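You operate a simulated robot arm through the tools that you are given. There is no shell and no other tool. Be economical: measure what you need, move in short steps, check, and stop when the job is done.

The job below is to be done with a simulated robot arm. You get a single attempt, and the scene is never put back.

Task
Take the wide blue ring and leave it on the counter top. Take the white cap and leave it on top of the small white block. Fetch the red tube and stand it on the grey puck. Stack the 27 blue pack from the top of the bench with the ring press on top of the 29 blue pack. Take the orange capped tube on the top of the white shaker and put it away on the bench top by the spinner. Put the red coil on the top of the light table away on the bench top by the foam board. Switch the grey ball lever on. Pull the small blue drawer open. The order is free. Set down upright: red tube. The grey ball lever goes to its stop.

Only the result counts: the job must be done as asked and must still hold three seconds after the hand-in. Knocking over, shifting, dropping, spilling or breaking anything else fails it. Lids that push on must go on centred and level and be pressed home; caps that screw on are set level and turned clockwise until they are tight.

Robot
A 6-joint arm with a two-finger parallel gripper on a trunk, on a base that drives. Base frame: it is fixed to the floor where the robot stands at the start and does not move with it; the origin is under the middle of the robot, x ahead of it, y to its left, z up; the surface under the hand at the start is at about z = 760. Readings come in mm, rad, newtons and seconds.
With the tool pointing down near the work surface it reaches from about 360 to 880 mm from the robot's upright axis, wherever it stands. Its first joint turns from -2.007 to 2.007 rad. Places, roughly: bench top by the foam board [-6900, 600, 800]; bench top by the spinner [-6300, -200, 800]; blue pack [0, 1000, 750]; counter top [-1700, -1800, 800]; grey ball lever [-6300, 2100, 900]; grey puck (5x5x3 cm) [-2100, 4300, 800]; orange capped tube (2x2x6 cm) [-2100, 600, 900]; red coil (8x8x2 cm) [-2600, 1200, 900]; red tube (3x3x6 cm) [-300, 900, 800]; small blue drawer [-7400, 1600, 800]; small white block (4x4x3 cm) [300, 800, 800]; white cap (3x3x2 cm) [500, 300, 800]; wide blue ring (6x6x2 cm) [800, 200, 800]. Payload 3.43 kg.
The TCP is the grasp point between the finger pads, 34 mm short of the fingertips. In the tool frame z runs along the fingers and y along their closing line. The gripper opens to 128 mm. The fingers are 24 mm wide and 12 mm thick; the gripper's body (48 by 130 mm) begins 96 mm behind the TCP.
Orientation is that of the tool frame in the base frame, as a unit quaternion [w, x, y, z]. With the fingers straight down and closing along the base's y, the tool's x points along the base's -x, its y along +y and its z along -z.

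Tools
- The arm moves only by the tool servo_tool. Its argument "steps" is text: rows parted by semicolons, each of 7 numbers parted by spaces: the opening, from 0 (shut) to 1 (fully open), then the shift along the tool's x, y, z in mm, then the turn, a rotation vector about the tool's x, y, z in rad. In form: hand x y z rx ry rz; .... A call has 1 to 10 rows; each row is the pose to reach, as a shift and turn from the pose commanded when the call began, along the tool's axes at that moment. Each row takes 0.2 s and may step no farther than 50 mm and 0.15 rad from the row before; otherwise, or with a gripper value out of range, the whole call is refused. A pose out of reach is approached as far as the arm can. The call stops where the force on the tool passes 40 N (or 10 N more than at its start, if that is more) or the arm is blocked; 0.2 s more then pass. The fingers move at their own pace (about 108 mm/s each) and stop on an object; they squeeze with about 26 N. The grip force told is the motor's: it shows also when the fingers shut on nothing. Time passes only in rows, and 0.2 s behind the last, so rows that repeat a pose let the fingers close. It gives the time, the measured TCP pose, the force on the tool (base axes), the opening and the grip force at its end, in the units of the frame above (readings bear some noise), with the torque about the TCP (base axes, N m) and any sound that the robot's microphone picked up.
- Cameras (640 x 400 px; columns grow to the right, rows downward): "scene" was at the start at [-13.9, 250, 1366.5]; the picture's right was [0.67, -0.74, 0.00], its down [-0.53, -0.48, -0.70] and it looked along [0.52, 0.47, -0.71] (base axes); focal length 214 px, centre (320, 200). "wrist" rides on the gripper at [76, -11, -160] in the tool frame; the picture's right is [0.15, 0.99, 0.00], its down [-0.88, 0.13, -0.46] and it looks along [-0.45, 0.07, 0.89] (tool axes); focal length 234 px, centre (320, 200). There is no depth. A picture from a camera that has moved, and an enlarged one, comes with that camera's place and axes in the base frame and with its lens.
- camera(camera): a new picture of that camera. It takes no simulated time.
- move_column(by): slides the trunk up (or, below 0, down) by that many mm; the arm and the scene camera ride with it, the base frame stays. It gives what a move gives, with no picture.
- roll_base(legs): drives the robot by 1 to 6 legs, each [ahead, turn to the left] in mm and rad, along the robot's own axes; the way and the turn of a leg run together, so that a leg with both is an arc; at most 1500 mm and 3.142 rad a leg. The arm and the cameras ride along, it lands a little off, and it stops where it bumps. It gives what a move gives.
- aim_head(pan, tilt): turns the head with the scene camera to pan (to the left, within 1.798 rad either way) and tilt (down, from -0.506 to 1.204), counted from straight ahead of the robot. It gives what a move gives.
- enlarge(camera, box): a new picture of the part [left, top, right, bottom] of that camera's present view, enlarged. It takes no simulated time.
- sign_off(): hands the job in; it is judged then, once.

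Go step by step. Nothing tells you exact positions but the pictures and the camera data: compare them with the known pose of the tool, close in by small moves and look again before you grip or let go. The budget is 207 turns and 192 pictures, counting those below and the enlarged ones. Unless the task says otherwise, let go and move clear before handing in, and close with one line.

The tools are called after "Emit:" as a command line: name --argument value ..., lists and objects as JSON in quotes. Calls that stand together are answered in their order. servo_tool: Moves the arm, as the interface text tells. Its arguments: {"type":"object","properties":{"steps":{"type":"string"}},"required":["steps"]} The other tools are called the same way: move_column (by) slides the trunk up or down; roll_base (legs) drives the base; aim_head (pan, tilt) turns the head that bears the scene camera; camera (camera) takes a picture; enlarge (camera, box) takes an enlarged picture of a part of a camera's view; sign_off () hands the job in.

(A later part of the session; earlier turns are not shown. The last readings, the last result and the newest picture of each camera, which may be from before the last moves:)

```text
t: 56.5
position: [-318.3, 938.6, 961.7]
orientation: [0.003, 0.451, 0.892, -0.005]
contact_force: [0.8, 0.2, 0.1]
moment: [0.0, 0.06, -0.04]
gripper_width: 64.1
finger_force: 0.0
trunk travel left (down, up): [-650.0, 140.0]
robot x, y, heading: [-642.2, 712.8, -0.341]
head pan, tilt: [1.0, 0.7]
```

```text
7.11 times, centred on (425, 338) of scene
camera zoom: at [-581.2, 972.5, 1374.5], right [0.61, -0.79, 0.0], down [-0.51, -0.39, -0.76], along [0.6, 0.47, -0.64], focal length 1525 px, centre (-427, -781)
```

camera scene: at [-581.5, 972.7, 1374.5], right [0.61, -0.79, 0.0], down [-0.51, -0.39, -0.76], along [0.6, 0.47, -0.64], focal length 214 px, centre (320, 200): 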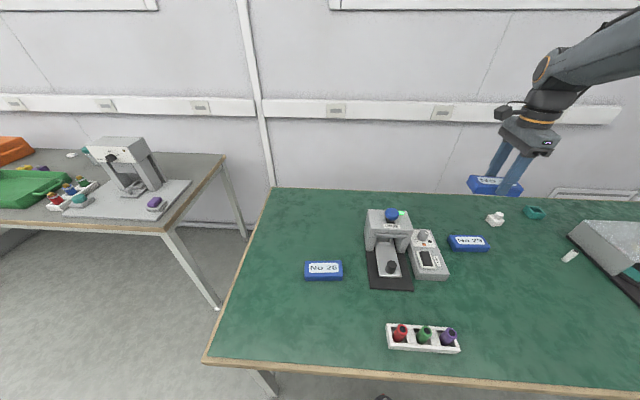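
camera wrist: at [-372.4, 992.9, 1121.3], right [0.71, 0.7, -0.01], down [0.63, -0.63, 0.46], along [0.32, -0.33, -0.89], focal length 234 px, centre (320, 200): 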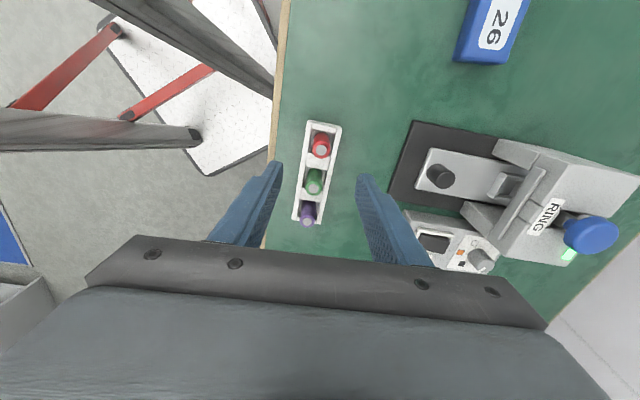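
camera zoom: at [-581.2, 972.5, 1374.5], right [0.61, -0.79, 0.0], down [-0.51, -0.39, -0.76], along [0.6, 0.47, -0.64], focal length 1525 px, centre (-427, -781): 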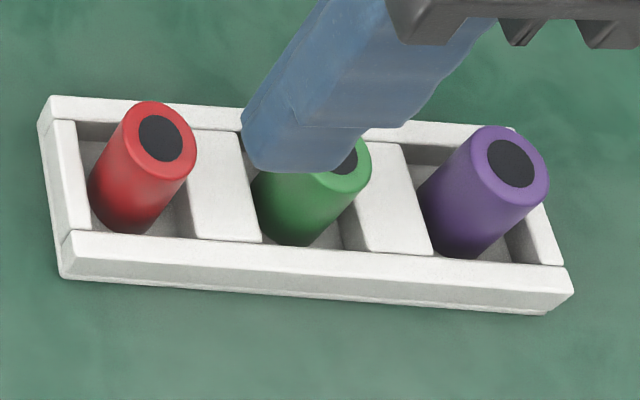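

Red tube stands upright in its slot at about (-315.5, 936.5). I go down so the fingertips stay above the rack wall, then grip.

Emit:
servo_tool --steps "0.5 -3.3 1 40 0 0 0;0.5 -3.3 1 80 0 0 0;0.5 -3.3 1 110 0 0 0;0.5 -3.3 1 130 0 0 0;0.5 -3.3 1 136 0 0 0;0.5 -3.3 1 136 0 0 0;0 -3.3 1 136 0 0 0;0 -3.3 1 136 0 0 0;0 -3.3 1 136 0 0 0"

Emit:
servo_tool --steps "0 0 0 -20 0 0 0;0 0 0 -60 0 0 0;0 0 0 -100 0 0 0;0 0 0 -150 0 0 0;0 0 0 -200 0 0 0"

Emit:
camera --camera "wrist"

```text
t: 58.5
position: [-316.3, 933.7, 825.7]
orientation: [0.001, 0.451, 0.892, -0.005]
contact_force: [-0.1, 0.1, -0.4]
moment: [-0.01, -0.03, -0.01]
gripper_width: 23.1
finger_force: 25.6
trunk travel left (down, up): [-650.0, 140.0]
robot x, y, heading: [-646.2, 713.9, -0.339]
head pan, tilt: [1.0, 0.7]
```

```text
t: 59.7
position: [-314.4, 936.7, 1026.4]
orientation: [0.002, 0.45, 0.893, -0.005]
contact_force: [0.9, 0.6, -1.1]
moment: [0.0, 0.02, -0.01]
gripper_width: 22.9
finger_force: 25.9
trunk travel left (down, up): [-650.0, 140.0]
robot x, y, heading: [-640.7, 709.8, -0.337]
head pan, tilt: [1.0, 0.7]
```

```text
154 pictures are left
camera wrist: at [-367.2, 991.7, 1186.0], right [0.71, 0.71, -0.01], down [0.63, -0.62, 0.46], along [0.32, -0.33, -0.89], focal length 234 px, centre (320, 200)
```

wrist: 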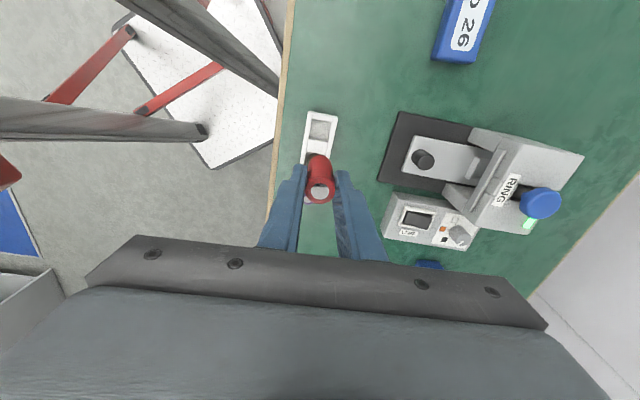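

Tube in hand. I raise it, back away from the bench and look around toward the puck's area.

Emit:
servo_tool --steps "0 0 0 -40 0 0 0;0 0 0 -80 0 0 0;0 0 0 -120 0 0 0"

Emit:
roll_base --legs '[[-500, 0], [0, 1.2]]'

Emit:
aim_head --pan 0.6 --tilt 0.3

Emit:
camera --camera "scene"

Emit:
aim_head --pan 1.7 --tilt 0.3

Emit:
camera --camera "scene"

```text
t: 60.5
position: [-313.4, 938.8, 1146.6]
orientation: [0.002, 0.451, 0.892, -0.006]
contact_force: [0.5, 0.4, -0.5]
moment: [0.02, 0.02, 0.0]
gripper_width: 22.9
finger_force: 26.7
trunk travel left (down, up): [-650.0, 140.0]
robot x, y, heading: [-646.8, 710.1, -0.34]
head pan, tilt: [1.0, 0.7]
```

```text
t: 66.4
position: [-1211.6, 1267.7, 1147.3]
orientation: [0.005, -0.136, 0.991, -0.004]
contact_force: [0.2, -0.3, -0.9]
moment: [0.04, -0.01, -0.01]
gripper_width: 22.9
finger_force: 25.6
trunk travel left (down, up): [-650.0, 140.0]
robot x, y, heading: [-1113.5, 880.2, 0.866]
head pan, tilt: [1.0, 0.7]
```

```text
t: 67.3
position: [-1211.9, 1267.4, 1145.2]
orientation: [0.004, -0.137, 0.991, -0.004]
contact_force: [0.2, -0.1, -0.1]
moment: [-0.01, 0.01, 0.0]
gripper_width: 22.8
finger_force: 25.9
trunk travel left (down, up): [-650.0, 140.0]
robot x, y, heading: [-1112.0, 876.3, 0.871]
head pan, tilt: [0.6, 0.3]
```

```text
153 pictures are left
camera scene: at [-1301.0, 1040.8, 1410.5], right [0.99, -0.1, 0.0], down [-0.03, -0.29, -0.95], along [0.1, 0.95, -0.3], focal length 214 px, centre (320, 200)
```

scene: 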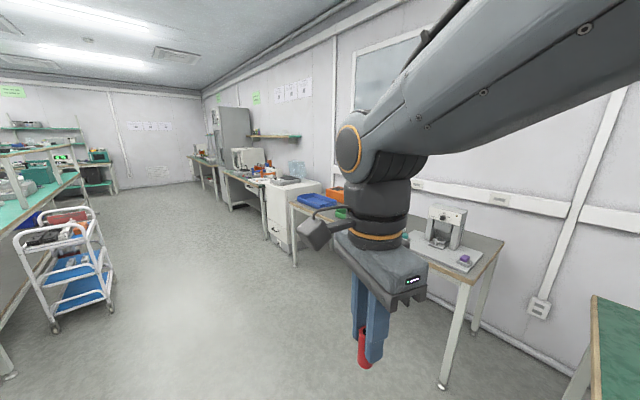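

```text
t: 68.6
position: [-1210.9, 1268.0, 1145.2]
orientation: [0.004, -0.136, 0.991, -0.004]
contact_force: [0.6, 0.2, -0.6]
moment: [-0.03, 0.02, 0.0]
gripper_width: 22.9
finger_force: 25.7
trunk travel left (down, up): [-650.0, 140.0]
robot x, y, heading: [-1115.1, 875.6, 0.87]
head pan, tilt: [1.7, 0.3]
```

```text
152 pictures are left
camera scene: at [-1388.9, 998.6, 1410.6], right [0.54, 0.84, 0.0], down [0.25, -0.16, -0.96], along [-0.8, 0.52, -0.3], focal length 214 px, centre (320, 200)
```

scene: 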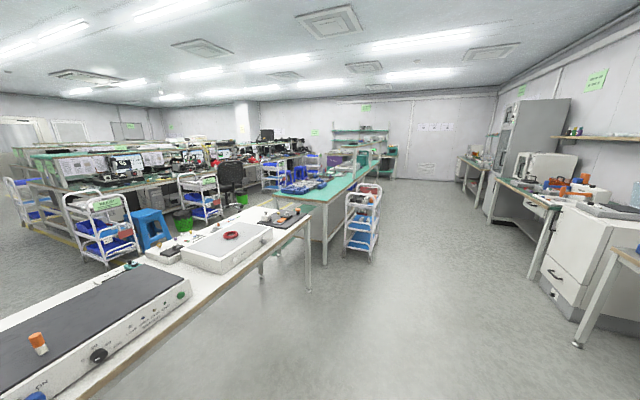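

Emit:
enlarge --camera "scene" --box '[440, 120, 640, 320]'

Emit:
enlarge --camera "scene" --box '[0, 180, 320, 380]'

```text
2.00 times, centred on (540, 220) of scene
camera zoom: at [-1388.9, 998.6, 1410.6], right [0.54, 0.84, 0.0], down [0.25, -0.16, -0.96], along [-0.8, 0.52, -0.3], focal length 429 px, centre (-120, 160)
```

zoom: 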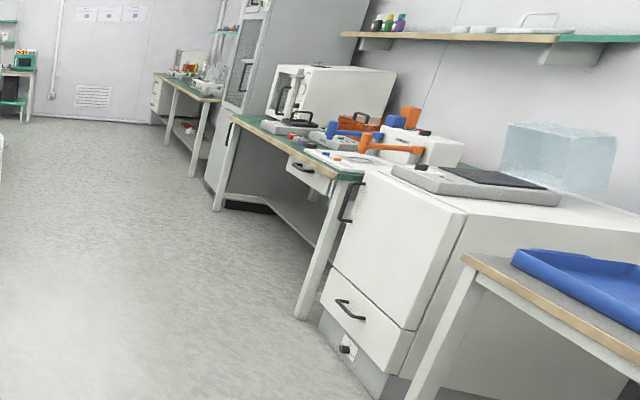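

```text
2.00 times, centred on (160, 280) of scene
camera zoom: at [-1388.9, 998.6, 1410.6], right [0.54, 0.84, 0.0], down [0.25, -0.16, -0.96], along [-0.8, 0.52, -0.3], focal length 429 px, centre (640, 40)
```

zoom: 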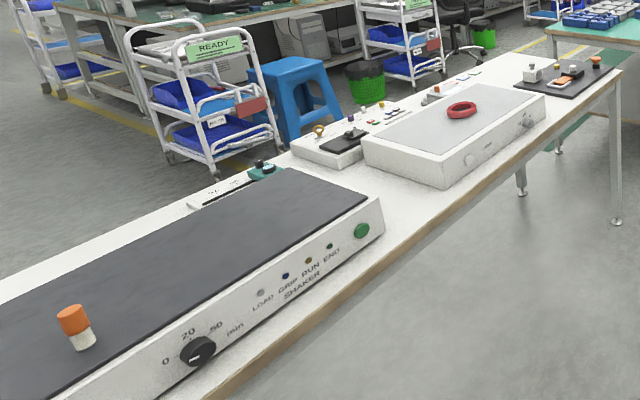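

The puck's green bench is ahead along the right wall, and the shaker bench with orange tube and red coil is to my left. I drive along the aisle toward the puck.

Emit:
roll_base --legs '[[0, 1.166], [1400, 0], [1100, 0], [0, -0.9]]'

Emit:
aim_head --pan 0.3 --tilt 0.4

Emit:
camera --camera "scene"

```text
t: 86.1
position: [-2450.2, 3446.7, 1146.4]
orientation: [0.005, -0.274, 0.962, -0.003]
contact_force: [0.2, 0.1, -0.9]
moment: [0.0, 0.02, 0.01]
gripper_width: 23.2
finger_force: 25.7
trunk travel left (down, up): [-650.0, 140.0]
robot x, y, heading: [-2248.9, 3096.6, 1.15]
head pan, tilt: [1.7, 0.3]
```

```text
t: 87.6
position: [-2450.1, 3447.0, 1145.1]
orientation: [0.006, -0.274, 0.962, -0.004]
contact_force: [0.5, 0.0, -0.5]
moment: [0.0, -0.01, 0.01]
gripper_width: 22.7
finger_force: 25.9
trunk travel left (down, up): [-650.0, 140.0]
robot x, y, heading: [-2248.3, 3099.5, 1.149]
head pan, tilt: [0.3, 0.4]
```

```text
149 pictures are left
camera scene: at [-2446.0, 3203.7, 1401.3], right [0.99, -0.12, 0.0], down [-0.05, -0.39, -0.92], along [0.11, 0.91, -0.39], focal length 214 px, centre (320, 200)
```

scene: 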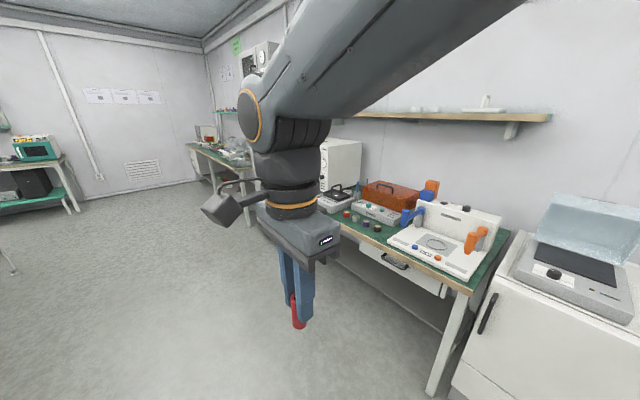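

Emit:
enlarge --camera "scene" --box '[320, 170, 500, 290]'

```text
3.33 times, centred on (410, 230) of scene
camera zoom: at [-2446.0, 3203.7, 1401.3], right [0.99, -0.12, 0.0], down [-0.05, -0.39, -0.92], along [0.11, 0.91, -0.39], focal length 715 px, centre (20, 100)
```

zoom: 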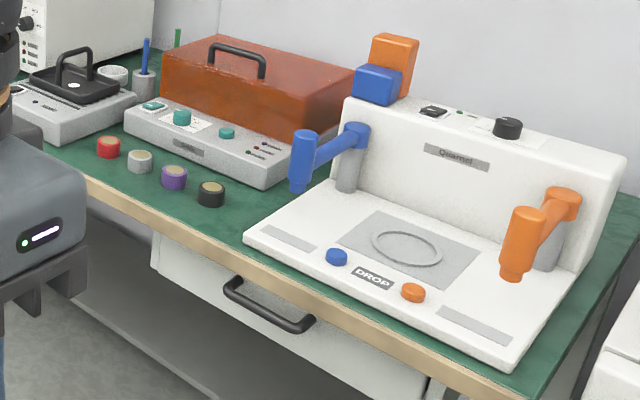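

The grey puck sits second from left at about (-2089, 4333). I drive up in front of it.

Emit:
roll_base --legs '[[0, 0.762], [854, 0], [0, -1.382]]'

Emit:
aim_head --pan 0.2 --tilt 0.6

Emit:
camera --camera "scene"

```text
t: 97.6
position: [-2503.6, 4312.1, 1145.9]
orientation: [0.005, 0.034, 0.999, -0.004]
contact_force: [0.3, -0.3, -1.6]
moment: [-0.03, 0.02, -0.01]
gripper_width: 23.0
finger_force: 25.6
trunk travel left (down, up): [-650.0, 140.0]
robot x, y, heading: [-2541.7, 3916.1, 0.524]
head pan, tilt: [0.3, 0.4]
```

```text
t: 98.4
position: [-2501.5, 4313.2, 1146.7]
orientation: [0.004, 0.034, 0.999, -0.004]
contact_force: [-0.8, 1.1, -1.0]
moment: [-0.03, -0.01, -0.05]
gripper_width: 23.0
finger_force: 25.6
trunk travel left (down, up): [-650.0, 140.0]
robot x, y, heading: [-2543.4, 3916.8, 0.525]
head pan, tilt: [0.201, 0.6]
```

```text
147 pictures are left
camera scene: at [-2638.2, 4104.3, 1383.2], right [0.66, -0.75, 0.0], down [-0.42, -0.38, -0.83], along [0.62, 0.55, -0.56], focal length 214 px, centre (320, 200)
```

scene: 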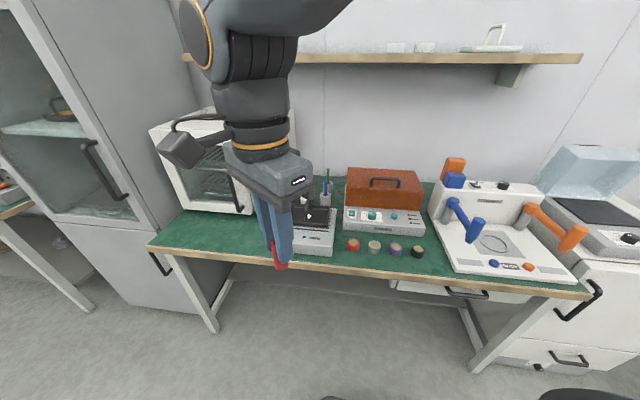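

Emit:
servo_tool --steps "0 -42 4.4 5 0 0 0;0 -84 8.7 15 0 0 0;0 -125 13 25 0 0 0;0 -167 17.4 40 0 0 0;0 -209 22 55 0 0 0;0 -251 26 70 0 0 0;0 -293 30.5 90 0 0 0;0 -334 35 110 0 0 0;0 -376 39 130 0 0 0;0 -418 43.6 150 0 0 0"

Emit:
camera --camera "wrist"

Emit:
enlarge --camera "scene" --box '[330, 190, 450, 270]'

```text
t: 100.6
position: [-2082.3, 4327.0, 998.4]
orientation: [0.005, 0.033, 0.999, -0.003]
contact_force: [-1.2, -1.1, -0.5]
moment: [0.05, -0.03, 0.02]
gripper_width: 23.0
finger_force: 25.9
trunk travel left (down, up): [-650.0, 140.0]
robot x, y, heading: [-2546.4, 3917.1, 0.528]
head pan, tilt: [0.201, 0.6]
```

```text
146 pictures are left
camera wrist: at [-2160.0, 4320.8, 1159.8], right [-0.08, 1.0, -0.01], down [0.88, 0.07, 0.46], along [0.46, 0.03, -0.89], focal length 234 px, centre (320, 200)
```

wrist: 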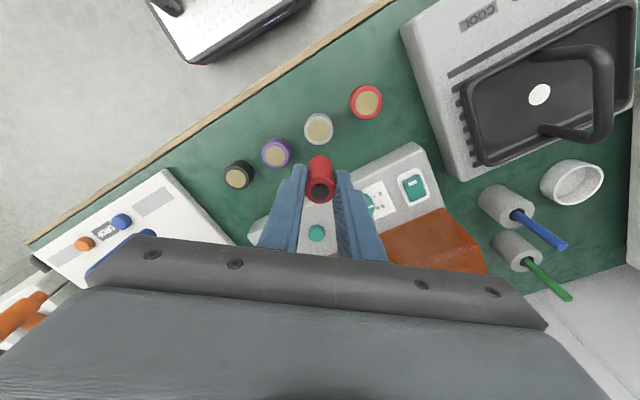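

```text
5.00 times, centred on (390, 230) of scene
camera zoom: at [-2638.8, 4104.1, 1383.1], right [0.66, -0.75, 0.0], down [-0.42, -0.38, -0.83], along [0.62, 0.55, -0.56], focal length 1072 px, centre (-30, 50)
```

zoom: 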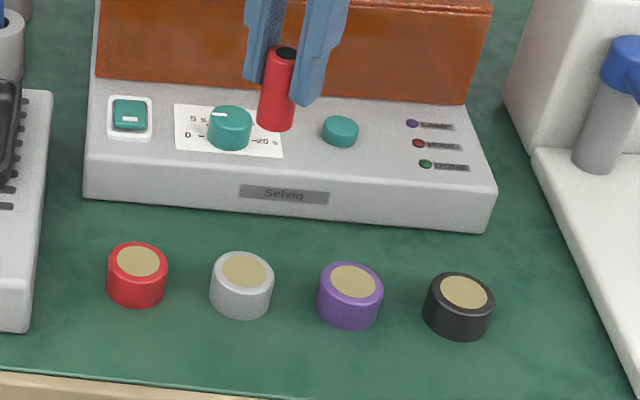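

The puck top appears to be near z≈818, at about (-2095.5, 4322). I shift and lower partway, then re-check.

Emit:
servo_tool --steps "0 12.7 -5.9 5 0 0 0;0 12.7 -5.9 35 0 0 0;0 12.7 -5.9 65 0 0 0;0 12.7 -5.9 75 0 0 0;0 12.7 -5.9 75 0 0 0"

Emit:
enlarge --camera "wrist" --box '[240, 110, 400, 210]'

Emit:
enlarge --camera "scene" --box '[350, 210, 410, 260]'

```text
t: 101.8
position: [-2093.3, 4321.5, 923.8]
orientation: [0.005, 0.034, 0.999, -0.005]
contact_force: [0.0, -0.3, -0.8]
moment: [0.0, -0.01, 0.01]
gripper_width: 23.0
finger_force: 26.1
trunk travel left (down, up): [-650.0, 140.0]
robot x, y, heading: [-2539.8, 3915.6, 0.525]
head pan, tilt: [0.201, 0.6]
```

```text
4.00 times, centred on (320, 160) of wrist
camera zoom: at [-2171.5, 4315.0, 1084.6], right [-0.08, 1.0, -0.01], down [0.88, 0.07, 0.46], along [0.46, 0.03, -0.89], focal length 937 px, centre (320, 360)
```

zoom: 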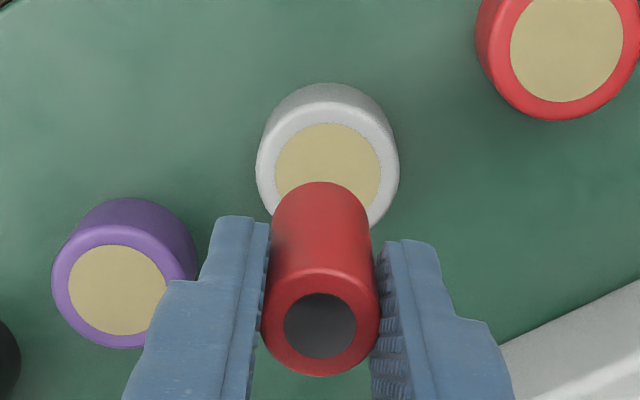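

```text
8.00 times, centred on (380, 235) of scene
camera zoom: at [-2638.1, 4104.3, 1383.1], right [0.66, -0.75, 0.0], down [-0.42, -0.38, -0.83], along [0.62, 0.55, -0.56], focal length 1716 px, centre (-160, -80)
```

zoom: 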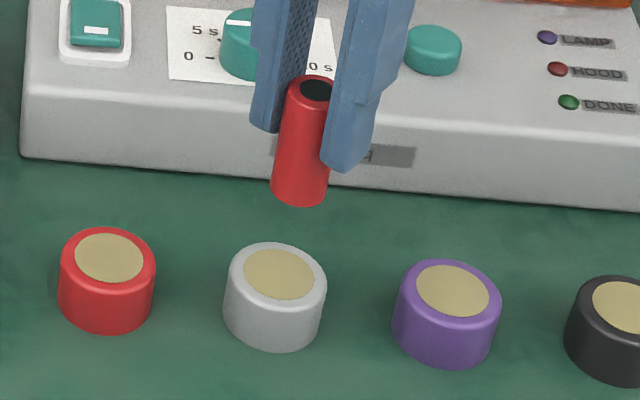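

Both views agree: puck top at (-2094, 4322, 816), with the tube right above it. Lowering gently to contact.

Emit:
servo_tool --steps "0 0 0 20 0 0 0;0 0 0 34 0 0 0;0 0 0 38 0 0 0;0 0 0 41 0 0 0;0 0 0 43 0 0 0;0 0 0 45 0 0 0;0 0 0 47 0 0 0;0 0 0 48.5 0 0 0"

Emit:
enlarge --camera "scene" --box '[350, 210, 410, 260]'

```text
t: 103.6
position: [-2093.9, 4320.2, 875.3]
orientation: [0.004, 0.036, 0.999, -0.005]
contact_force: [0.0, 0.3, -0.4]
moment: [0.0, 0.0, 0.02]
gripper_width: 22.7
finger_force: 25.4
trunk travel left (down, up): [-650.0, 140.0]
robot x, y, heading: [-2540.5, 3910.6, 0.529]
head pan, tilt: [0.201, 0.6]
```

```text
8.00 times, centred on (380, 235) of scene
camera zoom: at [-2638.1, 4104.3, 1383.1], right [0.66, -0.75, 0.0], down [-0.42, -0.38, -0.83], along [0.62, 0.55, -0.56], focal length 1716 px, centre (-160, -80)
```

zoom: 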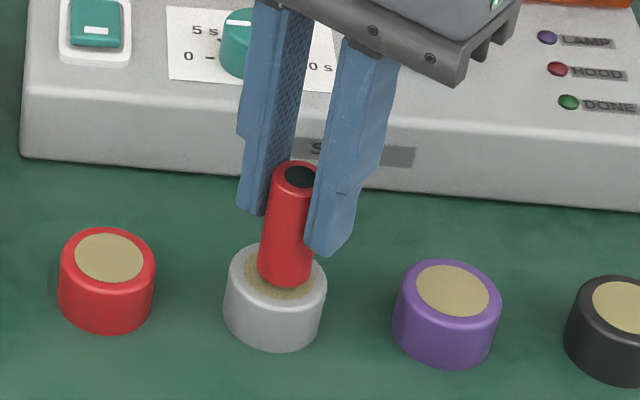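

Emit:
servo_tool --steps "0 1.5 1.7 0 0 0 0;0 1.5 1.7 2 0 0 0;0 1.5 1.7 3.5 0 0 0;0 1.5 1.7 5 0 0 0;0 1.5 1.7 6.5 0 0 0"

Emit:
enlarge --camera "scene" --box '[350, 210, 410, 260]'

```text
t: 104.8
position: [-2094.4, 4323.4, 870.4]
orientation: [0.004, 0.033, 0.999, -0.005]
contact_force: [-0.3, -1.1, -0.9]
moment: [-0.03, 0.02, 0.01]
gripper_width: 23.0
finger_force: 25.5
trunk travel left (down, up): [-650.0, 140.0]
robot x, y, heading: [-2540.8, 3913.7, 0.53]
head pan, tilt: [0.201, 0.6]
```

```text
8.00 times, centred on (380, 235) of scene
camera zoom: at [-2638.1, 4104.3, 1383.1], right [0.66, -0.75, 0.0], down [-0.42, -0.38, -0.83], along [0.62, 0.55, -0.56], focal length 1716 px, centre (-160, -80)
```

zoom: 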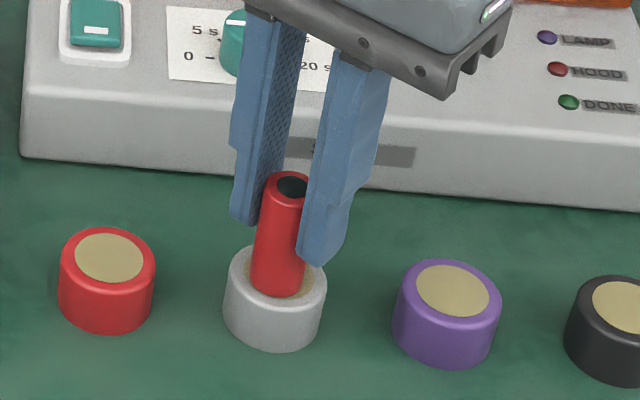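

Emit:
servo_tool --steps "0 0 0 2 0 0 0;0 0 0 3.5 0 0 0;0 0 0 5 0 0 0;0 0 0 6.5 0 0 0"

Emit:
enlarge --camera "scene" --box '[350, 210, 410, 260]'

Emit:
enlarge --camera "wrist" --box '[240, 110, 400, 210]'

```text
t: 105.8
position: [-2092.9, 4322.0, 864.8]
orientation: [0.006, 0.034, 0.999, -0.004]
contact_force: [0.5, -0.6, 20.4]
moment: [0.04, 0.0, 0.02]
gripper_width: 23.3
finger_force: 25.8
trunk travel left (down, up): [-650.0, 140.0]
robot x, y, heading: [-2542.4, 3914.4, 0.528]
head pan, tilt: [0.201, 0.6]
```

```text
8.00 times, centred on (380, 235) of scene
camera zoom: at [-2638.6, 4103.8, 1383.2], right [0.66, -0.75, 0.0], down [-0.42, -0.37, -0.83], along [0.62, 0.55, -0.56], focal length 1716 px, centre (-160, -80)
```

zoom: 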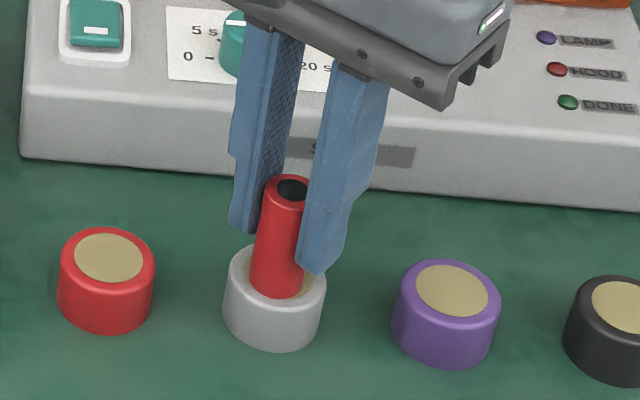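

```text
4.00 times, centred on (320, 160) of wrist
camera zoom: at [-2171.9, 4315.9, 1023.9], right [-0.08, 1.0, -0.01], down [0.88, 0.07, 0.46], along [0.46, 0.03, -0.89], focal length 937 px, centre (320, 360)
```

zoom: 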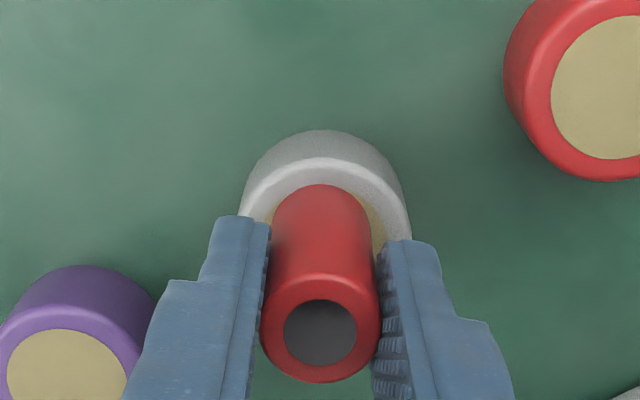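

Contact is at 20 N and the tube is centred. I ease off, release and lift straight up.

Emit:
servo_tool --steps "0 0 0 -2 0 0 0;0.1 0 0 -2 0 0 0;0.22 0 0 -2 0 0 0;0.35 0 0 -2 0 0 0;0.35 0 0 -2 0 0 0;0.35 0 0 -40 0 0 0;0.35 0 0 -80 0 0 0;0.35 0 0 -120 0 0 0;0.35 0 0 -170 0 0 0;0.35 0 0 -220 0 0 0"

Emit:
enlarge --camera "scene" --box '[350, 210, 410, 260]'

```text
t: 108.0
position: [-2095.8, 4323.9, 1083.7]
orientation: [0.004, 0.034, 0.999, -0.005]
contact_force: [0.9, 0.4, 0.0]
moment: [-0.02, 0.02, -0.01]
gripper_width: 45.0
finger_force: 0.1
trunk travel left (down, up): [-650.0, 140.0]
robot x, y, heading: [-2542.5, 3912.5, 0.528]
head pan, tilt: [0.201, 0.6]
```

```text
8.00 times, centred on (380, 235) of scene
camera zoom: at [-2637.8, 4104.5, 1383.1], right [0.66, -0.75, 0.0], down [-0.42, -0.38, -0.82], along [0.62, 0.55, -0.57], focal length 1716 px, centre (-160, -80)
```

zoom: 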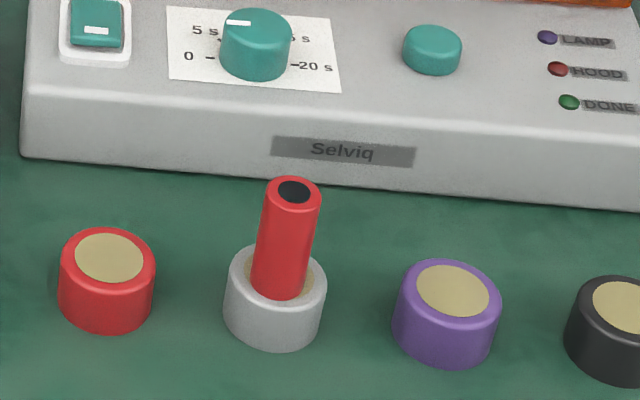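

The red tube stands upright on the grey puck. Next is the red coil: I retract the arm and drive to the light-table bench.

Emit:
servo_tool --steps "0.35 41 -4 -20 0 0 0;0.35 82 -8 -30 0 0 0;0.35 123 -12 -40 0 0 0;0.35 164 -16 -50 0 0 0;0.35 205 -20 -62 0 0 0;0.35 246 -25 -62 0 0 0;0.35 287 -29 -62 0 0 0;0.35 328 -33 -62 0 0 0;0.35 369 -37 -62 0 0 0;0.35 408 -41 -62 0 0 0"

Emit:
roll_base --legs '[[0, -1.774], [1385, 0], [0, -0.428], [979, 0], [0, -0.85]]'

Emit:
aim_head --pan 0.3 --tilt 0.6

Emit:
camera --camera "scene"

```text
t: 110.2
position: [-2505.8, 4311.1, 1141.8]
orientation: [0.004, 0.035, 0.999, -0.004]
contact_force: [-0.1, -0.1, 0.1]
moment: [0.01, 0.0, 0.01]
gripper_width: 44.7
finger_force: 0.1
trunk travel left (down, up): [-650.0, 140.0]
robot x, y, heading: [-2543.5, 3913.7, 0.523]
head pan, tilt: [0.201, 0.6]
```

```text
t: 129.5
position: [-2140.2, 1232.8, 1143.0]
orientation: [-0.003, 1.0, 0.029, -0.004]
contact_force: [0.7, -0.9, -0.3]
moment: [0.0, 0.01, -0.01]
gripper_width: 44.7
finger_force: 0.1
trunk travel left (down, up): [-650.0, 140.0]
robot x, y, heading: [-2157.5, 1633.5, -2.491]
head pan, tilt: [0.201, 0.6]
```

```text
t: 130.1
position: [-2139.8, 1232.6, 1142.5]
orientation: [-0.004, 1.0, 0.029, -0.005]
contact_force: [-0.4, 0.4, 0.0]
moment: [-0.01, 0.03, -0.01]
gripper_width: 44.8
finger_force: 0.1
trunk travel left (down, up): [-650.0, 140.0]
robot x, y, heading: [-2155.5, 1632.4, -2.489]
head pan, tilt: [0.3, 0.6]
```

```text
137 pictures are left
camera scene: at [-2027.3, 1451.5, 1383.1], right [-0.81, 0.58, 0.0], down [0.33, 0.46, -0.83], along [-0.48, -0.67, -0.56], focal length 214 px, centre (320, 200)
```

scene: 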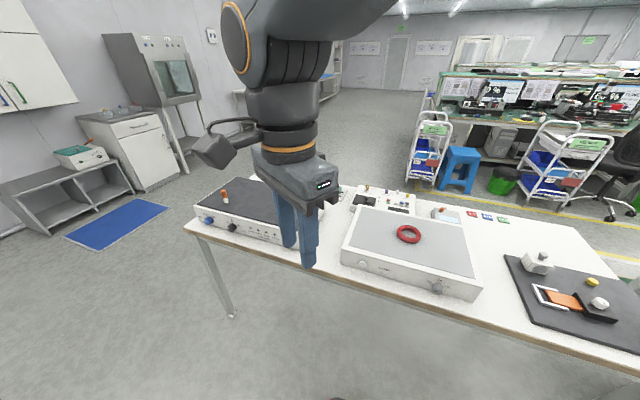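

The coil lies on the light table near (-2624, 1170). I move the open hand above it.

Emit:
servo_tool --steps "0.6 -48.5 3.5 8 0 0 0;0.85 -97 7 16 0 0 0;0.85 -145.5 10.5 24 0 0 0;0.85 -194 14 32 0 0 0;0.85 -242.5 17.5 40 0 0 0;0.85 -291 21 48 0 0 0;0.85 -339.5 24.5 56 0 0 0;0.85 -388 28 64 0 0 0;0.85 -436.5 31.5 72 0 0 0;0.85 -485 35 80 0 0 0"

Emit:
camera --camera "wrist"

Emit:
enlarge --camera "scene" --box '[340, 170, 500, 310]'

```text
t: 132.3
position: [-2624.4, 1170.6, 1067.8]
orientation: [-0.004, 1.0, 0.029, -0.005]
contact_force: [0.4, 0.7, 0.1]
moment: [-0.01, 0.06, 0.0]
gripper_width: 108.9
finger_force: 0.1
trunk travel left (down, up): [-650.0, 140.0]
robot x, y, heading: [-2158.5, 1633.3, -2.494]
head pan, tilt: [0.3, 0.6]
```

```text
136 pictures are left
camera wrist: at [-2546.8, 1183.2, 1227.2], right [0.2, -0.98, -0.01], down [-0.87, -0.18, 0.46], along [-0.46, -0.09, -0.89], focal length 234 px, centre (320, 200)
```

wrist: 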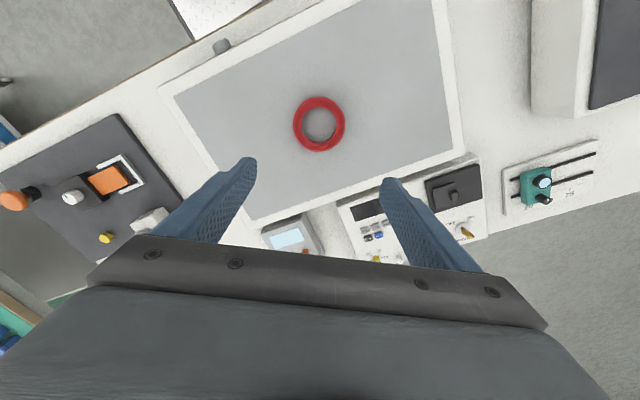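

```text
2.86 times, centred on (420, 240) of scene
camera zoom: at [-2026.7, 1451.7, 1383.1], right [-0.81, 0.58, 0.0], down [0.33, 0.46, -0.83], along [-0.48, -0.67, -0.56], focal length 613 px, centre (34, 86)
```

zoom: 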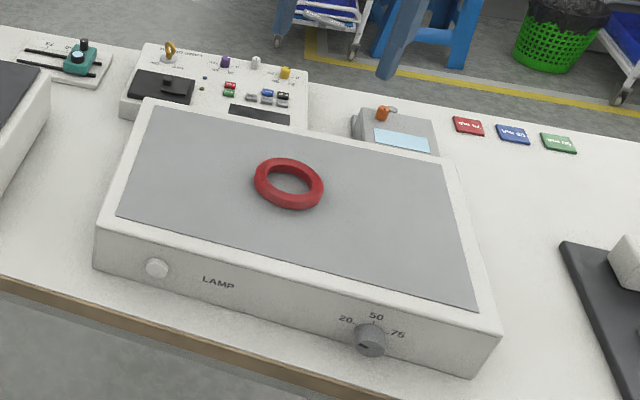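

Emit:
servo_tool --steps "0.85 13.6 -2.2 40 0 0 0;0.85 13.6 -2.2 85 0 0 0;0.85 13.6 -2.2 125 0 0 0;0.85 13.6 -2.2 155 0 0 0;0.85 13.6 -2.2 163 0 0 0"

Emit:
camera --camera "wrist"

Emit:
enlarge --camera "scene" --box '[370, 190, 450, 250]'

```text
t: 133.5
position: [-2613.0, 1174.5, 902.1]
orientation: [-0.004, 1.0, 0.028, -0.004]
contact_force: [-0.5, -1.3, 0.2]
moment: [0.0, -0.03, 0.02]
gripper_width: 108.8
finger_force: 0.0
trunk travel left (down, up): [-650.0, 140.0]
robot x, y, heading: [-2152.8, 1631.1, -2.49]
head pan, tilt: [0.3, 0.6]
```

```text
134 pictures are left
camera wrist: at [-2535.5, 1187.4, 1063.0], right [0.2, -0.98, -0.01], down [-0.87, -0.18, 0.46], along [-0.45, -0.09, -0.89], focal length 234 px, centre (320, 200)
```

wrist: 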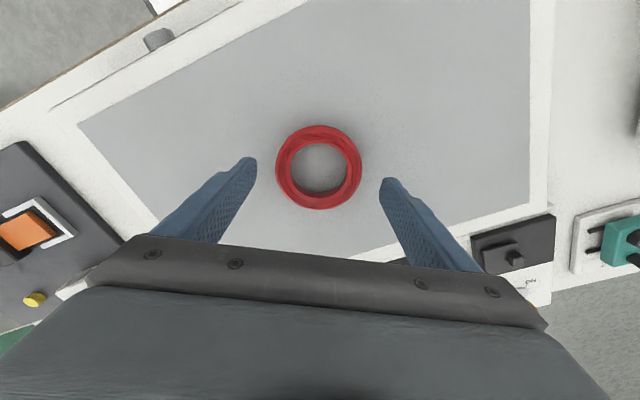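

```text
6.67 times, centred on (410, 220) of scene
camera zoom: at [-2027.3, 1451.5, 1383.1], right [-0.81, 0.58, 0.0], down [0.33, 0.46, -0.83], along [-0.48, -0.67, -0.56], focal length 1430 px, centre (-280, 67)
```

zoom: 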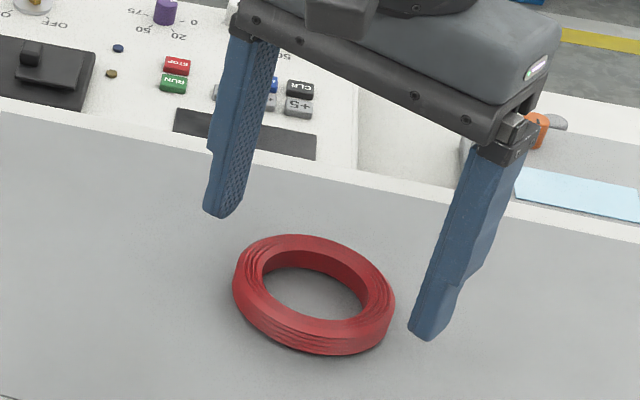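

Emit:
servo_tool --steps "0.85 4.5 0 8 0 0 0;0.85 4.5 0 14 0 0 0;0.85 4.5 0 18 0 0 0;0.85 4.5 0 20 0 0 0;0.4 4.5 0 20 0 0 0;0 4.5 0 20 0 0 0;0 4.5 0 20 0 0 0;0 4.5 0 20 0 0 0"

Emit:
enlarge --camera "scene" --box '[370, 190, 450, 250]'

```text
t: 135.3
position: [-2606.6, 1175.4, 882.4]
orientation: [-0.004, 1.0, 0.029, -0.004]
contact_force: [-0.7, -0.7, -0.9]
moment: [-0.01, 0.0, -0.01]
gripper_width: 78.3
finger_force: 26.3
trunk travel left (down, up): [-650.0, 140.0]
robot x, y, heading: [-2153.2, 1634.3, -2.49]
head pan, tilt: [0.3, 0.6]
```

```text
6.67 times, centred on (410, 220) of scene
camera zoom: at [-2027.4, 1451.4, 1383.1], right [-0.81, 0.58, 0.0], down [0.33, 0.46, -0.83], along [-0.48, -0.67, -0.56], focal length 1430 px, centre (-280, 67)
```

zoom: 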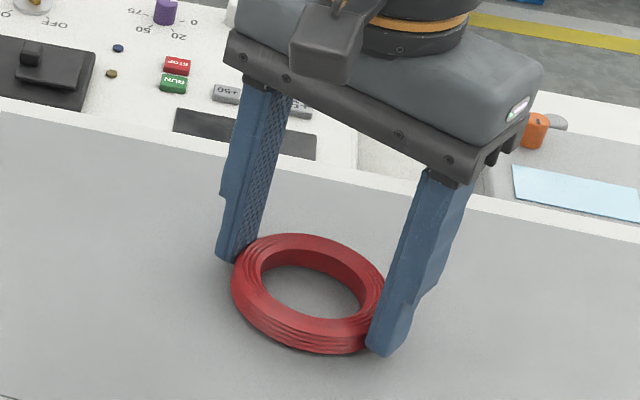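

Gripped (78 mm). Lift and retract to the carry pose, then look toward the far benches.

Emit:
servo_tool --steps "0 0 0 -45 0 0 0;0 0 0 -90 0 0 0;0 0 0 -135 0 0 0;0 40 -3 -160 0 0 0;0 85 -6 -175 0 0 0;0 130 -9 -190 0 0 0;0 175 -12 -205 0 0 0;0 220 -15 -220 0 0 0;0 265 -18 -235 0 0 0;0 310 -21 -250 0 0 0"

Emit:
servo_tool --steps "0 40 -2 -5 0 0 0;0 80 -6 -10 0 0 0;0 120 -10 -10 0 0 0;0 158 -14 -10 0 0 0"

Emit:
aim_head --pan -0.8 --tilt 0.25

Emit:
camera --camera "scene"

Emit:
aim_head --pan 0.3 --tilt 0.25

Emit:
camera --camera "scene"

```text
t: 137.5
position: [-2296.0, 1213.2, 1130.6]
orientation: [-0.005, 1.0, 0.028, -0.004]
contact_force: [-0.5, 0.2, -0.9]
moment: [0.0, -0.06, -0.01]
gripper_width: 78.1
finger_force: 26.2
trunk travel left (down, up): [-650.0, 140.0]
robot x, y, heading: [-2155.2, 1632.0, -2.489]
head pan, tilt: [0.3, 0.6]
```

```text
t: 138.5
position: [-2139.3, 1236.7, 1139.6]
orientation: [-0.005, 1.0, 0.029, -0.005]
contact_force: [-0.6, -0.5, -0.2]
moment: [0.01, -0.05, -0.03]
gripper_width: 78.0
finger_force: 26.4
trunk travel left (down, up): [-650.0, 140.0]
robot x, y, heading: [-2153.4, 1634.7, -2.49]
head pan, tilt: [0.3, 0.6]
```

```text
t: 139.9
position: [-2140.0, 1235.8, 1139.6]
orientation: [-0.005, 1.0, 0.029, -0.005]
contact_force: [1.1, -0.2, -0.9]
moment: [-0.03, -0.01, 0.02]
gripper_width: 78.3
finger_force: 26.0
trunk travel left (down, up): [-650.0, 140.0]
robot x, y, heading: [-2154.5, 1633.5, -2.492]
head pan, tilt: [-0.799, 0.25]
```

```text
131 pictures are left
camera scene: at [-2068.4, 1537.1, 1415.3], right [0.15, 0.99, 0.0], down [0.24, -0.04, -0.97], along [-0.96, 0.14, -0.25], focal length 214 px, centre (320, 200)
```

scene: 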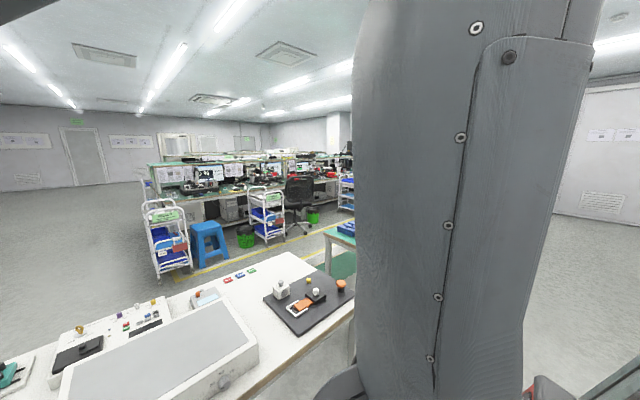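

```text
t: 141.2
position: [-2140.5, 1235.1, 1139.6]
orientation: [-0.005, 1.0, 0.028, -0.004]
contact_force: [0.1, 0.3, -1.2]
moment: [0.05, -0.02, -0.02]
gripper_width: 78.0
finger_force: 25.9
trunk travel left (down, up): [-650.0, 140.0]
robot x, y, heading: [-2151.8, 1633.6, -2.49]
head pan, tilt: [0.3, 0.25]
```

```text
130 pictures are left
camera scene: at [-2030.3, 1447.4, 1415.3], right [-0.81, 0.58, 0.0], down [0.14, 0.2, -0.97], along [-0.56, -0.79, -0.25], focal length 214 px, centre (320, 200)
```

scene: 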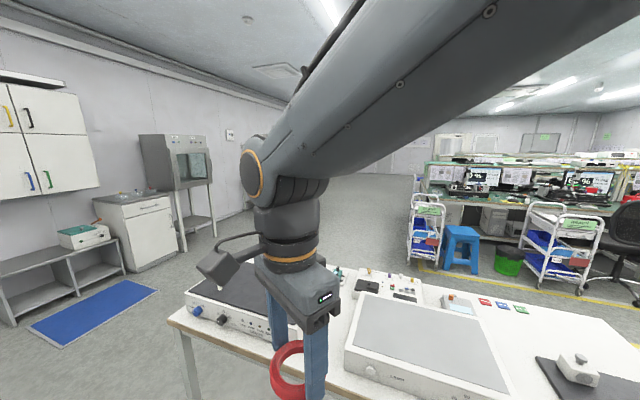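

Coil in carry pose. The target benches are past the cart row; I go around the low end of the shaker bench and look.

Emit:
roll_base --legs '[[0, 1.527], [1450, 0], [0, -1.567], [1500, 0]]'

Emit:
aim_head --pan 0.0 --tilt 0.2

Emit:
camera --camera "scene"

```text
t: 163.0
position: [-2512.6, -825.4, 1139.0]
orientation: [-0.004, 1.0, 0.016, -0.005]
contact_force: [-0.5, 0.1, 0.6]
moment: [-0.02, 0.01, -0.01]
gripper_width: 78.3
finger_force: 26.1
trunk travel left (down, up): [-650.0, 140.0]
robot x, y, heading: [-2515.6, -429.8, -2.517]
head pan, tilt: [0.3, 0.25]
```

```text
t: 163.8
position: [-2511.7, -826.9, 1138.9]
orientation: [-0.004, 1.0, 0.016, -0.005]
contact_force: [0.5, 0.2, -0.8]
moment: [0.0, 0.01, -0.02]
gripper_width: 78.2
finger_force: 25.9
trunk travel left (down, up): [-650.0, 140.0]
robot x, y, heading: [-2514.6, -431.2, -2.515]
head pan, tilt: [0.0, 0.201]
```

```text
129 pictures are left
camera scene: at [-2417.0, -597.2, 1419.9], right [-0.59, 0.81, 0.0], down [0.16, 0.12, -0.98], along [-0.79, -0.57, -0.2], focal length 214 px, centre (320, 200)
```

scene: 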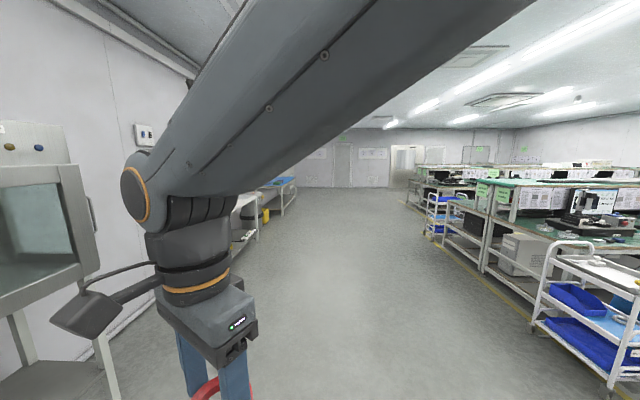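

Emit:
roll_base --legs '[[1500, 0], [1500, 0], [0, -1.0]]'

Emit:
camera --camera "scene"

```text
t: 180.7
position: [-5275.6, -2386.7, 1140.2]
orientation: [-0.006, 0.883, -0.469, -0.001]
contact_force: [-0.6, 0.5, -0.3]
moment: [-0.04, 0.01, -0.01]
gripper_width: 77.7
finger_force: 25.9
trunk travel left (down, up): [-650.0, 140.0]
robot x, y, heading: [-4941.8, -2172.9, 2.754]
head pan, tilt: [0.0, 0.201]
```

```text
128 pictures are left
camera scene: at [-5031.2, -2344.6, 1419.9], right [0.37, 0.93, 0.0], down [0.19, -0.07, -0.98], along [-0.91, 0.36, -0.2], focal length 214 px, centre (320, 200)
```

scene: 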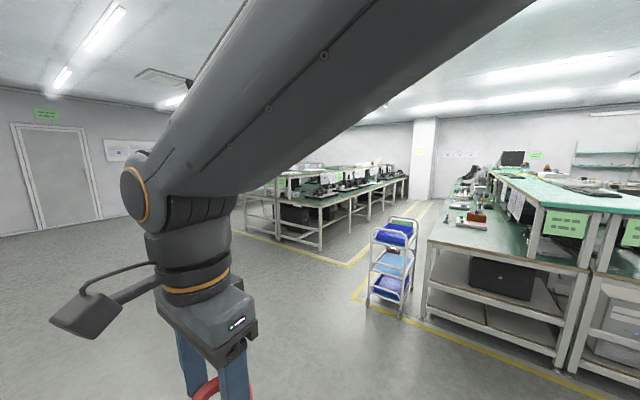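

The target row faces the next aisle (front edge about 0.3 m nearer than the aisle's cart). I drive around the cart and along that aisle.

Emit:
roll_base --legs '[[0, 0.136], [1000, 0], [797, 0], [0, -0.712], [1400, 0]]'

Emit:
aim_head --pan -0.9 --tilt 0.35

Emit:
camera --camera "scene"

```text
t: 198.8
position: [-7884.4, -579.8, 1139.5]
orientation: [-0.006, 0.713, -0.701, 0.0]
contact_force: [-0.5, 0.5, -1.0]
moment: [0.01, 0.0, 0.0]
gripper_width: 78.0
finger_force: 26.1
trunk travel left (down, up): [-650.0, 140.0]
robot x, y, heading: [-7486.5, -578.7, 2.177]
head pan, tilt: [0.0, 0.201]
```

```text
t: 200.1
position: [-7884.8, -578.4, 1139.9]
orientation: [-0.006, 0.713, -0.701, 0.0]
contact_force: [-0.4, -0.6, -0.9]
moment: [0.0, -0.02, 0.01]
gripper_width: 78.0
finger_force: 26.0
trunk travel left (down, up): [-650.0, 140.0]
robot x, y, heading: [-7486.7, -578.2, 2.184]
head pan, tilt: [-0.901, 0.351]
```

```text
127 pictures are left
camera scene: at [-7576.7, -664.1, 1405.9], right [0.96, -0.28, 0.0], down [-0.1, -0.33, -0.94], along [0.27, 0.9, -0.34], focal length 214 px, centre (320, 200)
```

scene: 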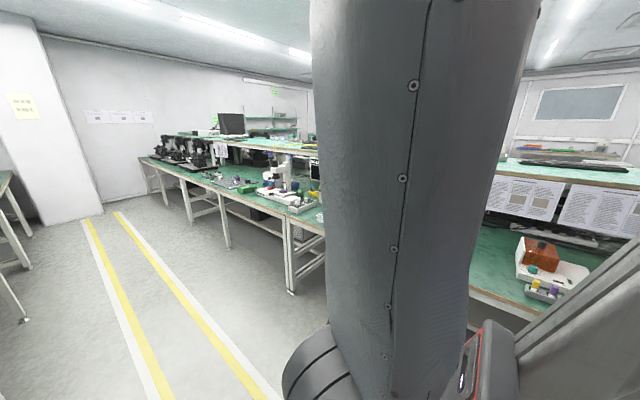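

Emit:
roll_base --legs '[[0, -1.56], [200, 0]]'

Emit:
aim_head --pan -0.1 --tilt 0.45

Emit:
camera --camera "scene"

```text
t: 205.4
position: [-7331.9, -65.7, 1138.8]
orientation: [0.004, -0.018, 1.0, -0.004]
contact_force: [-0.3, -0.4, -0.8]
moment: [-0.01, 0.03, -0.02]
gripper_width: 78.1
finger_force: 25.9
trunk travel left (down, up): [-650.0, 140.0]
robot x, y, heading: [-7325.4, -464.0, 0.632]
head pan, tilt: [-0.901, 0.351]
```

```text
t: 206.6
position: [-7331.2, -65.2, 1140.0]
orientation: [0.004, -0.017, 1.0, -0.003]
contact_force: [0.2, 0.8, -0.7]
moment: [-0.01, 0.01, -0.02]
gripper_width: 77.9
finger_force: 26.0
trunk travel left (down, up): [-650.0, 140.0]
robot x, y, heading: [-7326.3, -463.5, 0.63]
head pan, tilt: [-0.099, 0.45]
```

```text
126 pictures are left
camera scene: at [-7420.1, -301.5, 1396.7], right [0.5, -0.86, 0.0], down [-0.38, -0.22, -0.9], along [0.78, 0.45, -0.44], focal length 214 px, centre (320, 200)
```

scene: 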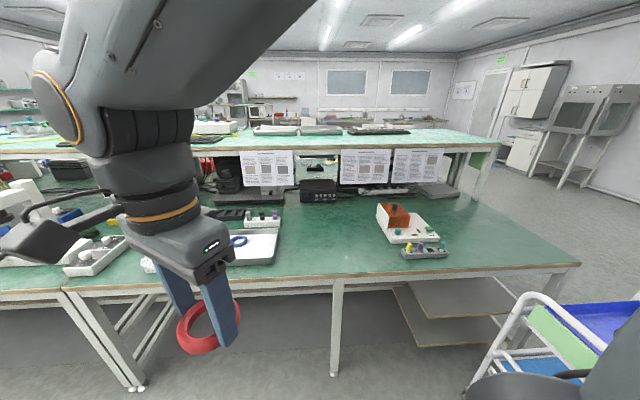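

Emit:
enlarge --camera "scene" --box '[180, 140, 480, 300]'

Emit:
camera --camera "wrist"

```text
2.13 times, centred on (330, 220) of scene
camera zoom: at [-7420.1, -301.5, 1396.7], right [0.5, -0.86, 0.0], down [-0.38, -0.22, -0.9], along [0.78, 0.45, -0.44], focal length 458 px, centre (299, 157)
```

zoom: 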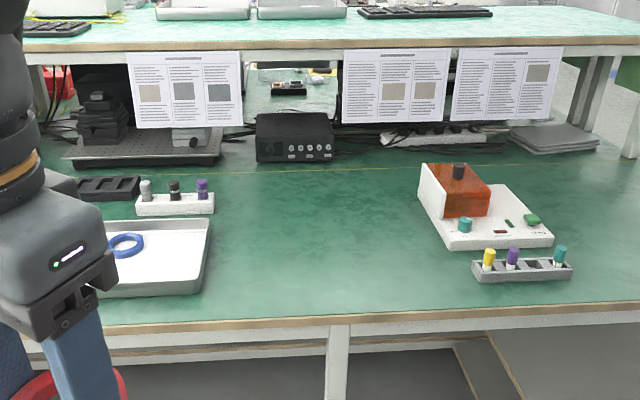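

```text
124 pictures are left
camera wrist: at [-7408.0, -79.7, 1299.3], right [-0.18, 0.98, -0.01], down [0.87, 0.16, 0.46], along [0.46, 0.07, -0.89], focal length 234 px, centre (320, 200)
```

wrist: 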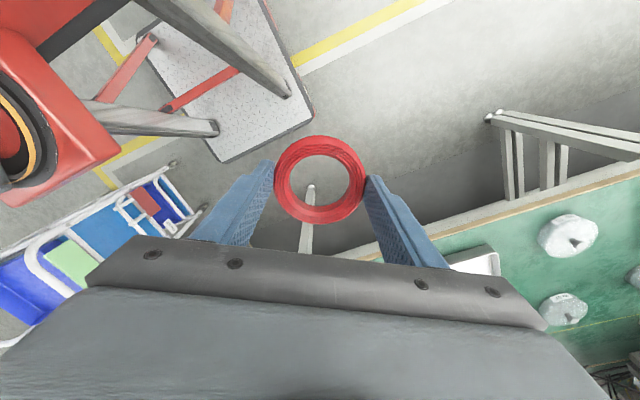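

Spinner bench is clear to see here. The foam-board bench is farther left, so I move along by 650 mm.

Emit:
roll_base --legs '[[0, 1.55], [650, 0], [0, -1.56]]'

Emit:
camera --camera "scene"

```text
t: 217.8
position: [-7722.4, 457.1, 1138.6]
orientation: [0.005, -0.023, 1.0, -0.004]
contact_force: [-0.1, -0.3, -0.3]
moment: [0.0, -0.01, -0.01]
gripper_width: 77.6
finger_force: 25.9
trunk travel left (down, up): [-650.0, 140.0]
robot x, y, heading: [-7712.0, 65.3, 0.643]
head pan, tilt: [-0.099, 0.45]
```

```text
123 pictures are left
camera scene: at [-7808.0, 220.5, 1396.7], right [0.52, -0.86, 0.0], down [-0.37, -0.22, -0.9], along [0.77, 0.47, -0.44], focal length 214 px, centre (320, 200)
```

scene: 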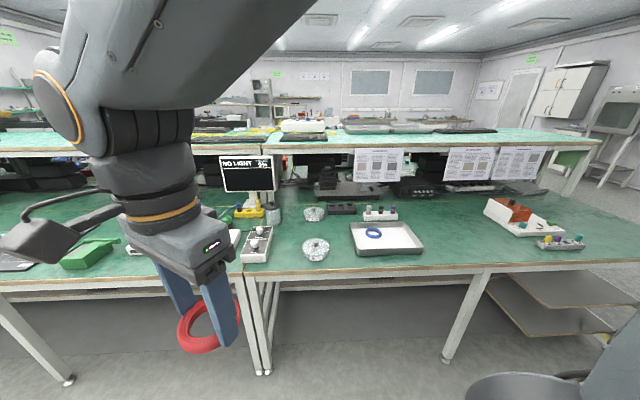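

Emit:
enlarge --camera "scene" --box '[230, 150, 470, 280]'

Emit:
enlarge --camera "scene" --box '[0, 120, 260, 280]'

```text
2.67 times, centred on (350, 215) of scene
camera zoom: at [-7808.0, 220.5, 1396.7], right [0.52, -0.86, 0.0], down [-0.37, -0.22, -0.9], along [0.77, 0.47, -0.44], focal length 572 px, centre (240, 160)
```

zoom: 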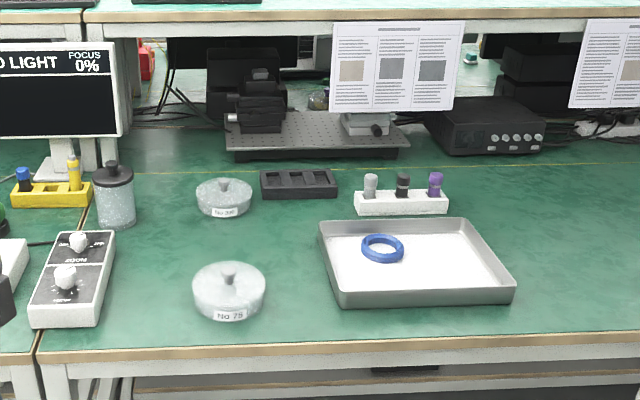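

```text
2.46 times, centred on (130, 200) of scene
camera zoom: at [-7808.0, 220.5, 1396.7], right [0.52, -0.86, 0.0], down [-0.37, -0.22, -0.9], along [0.77, 0.47, -0.44], focal length 528 px, centre (788, 200)
```

zoom: 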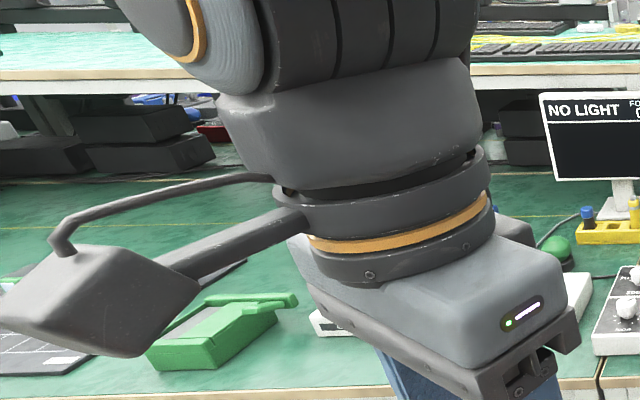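

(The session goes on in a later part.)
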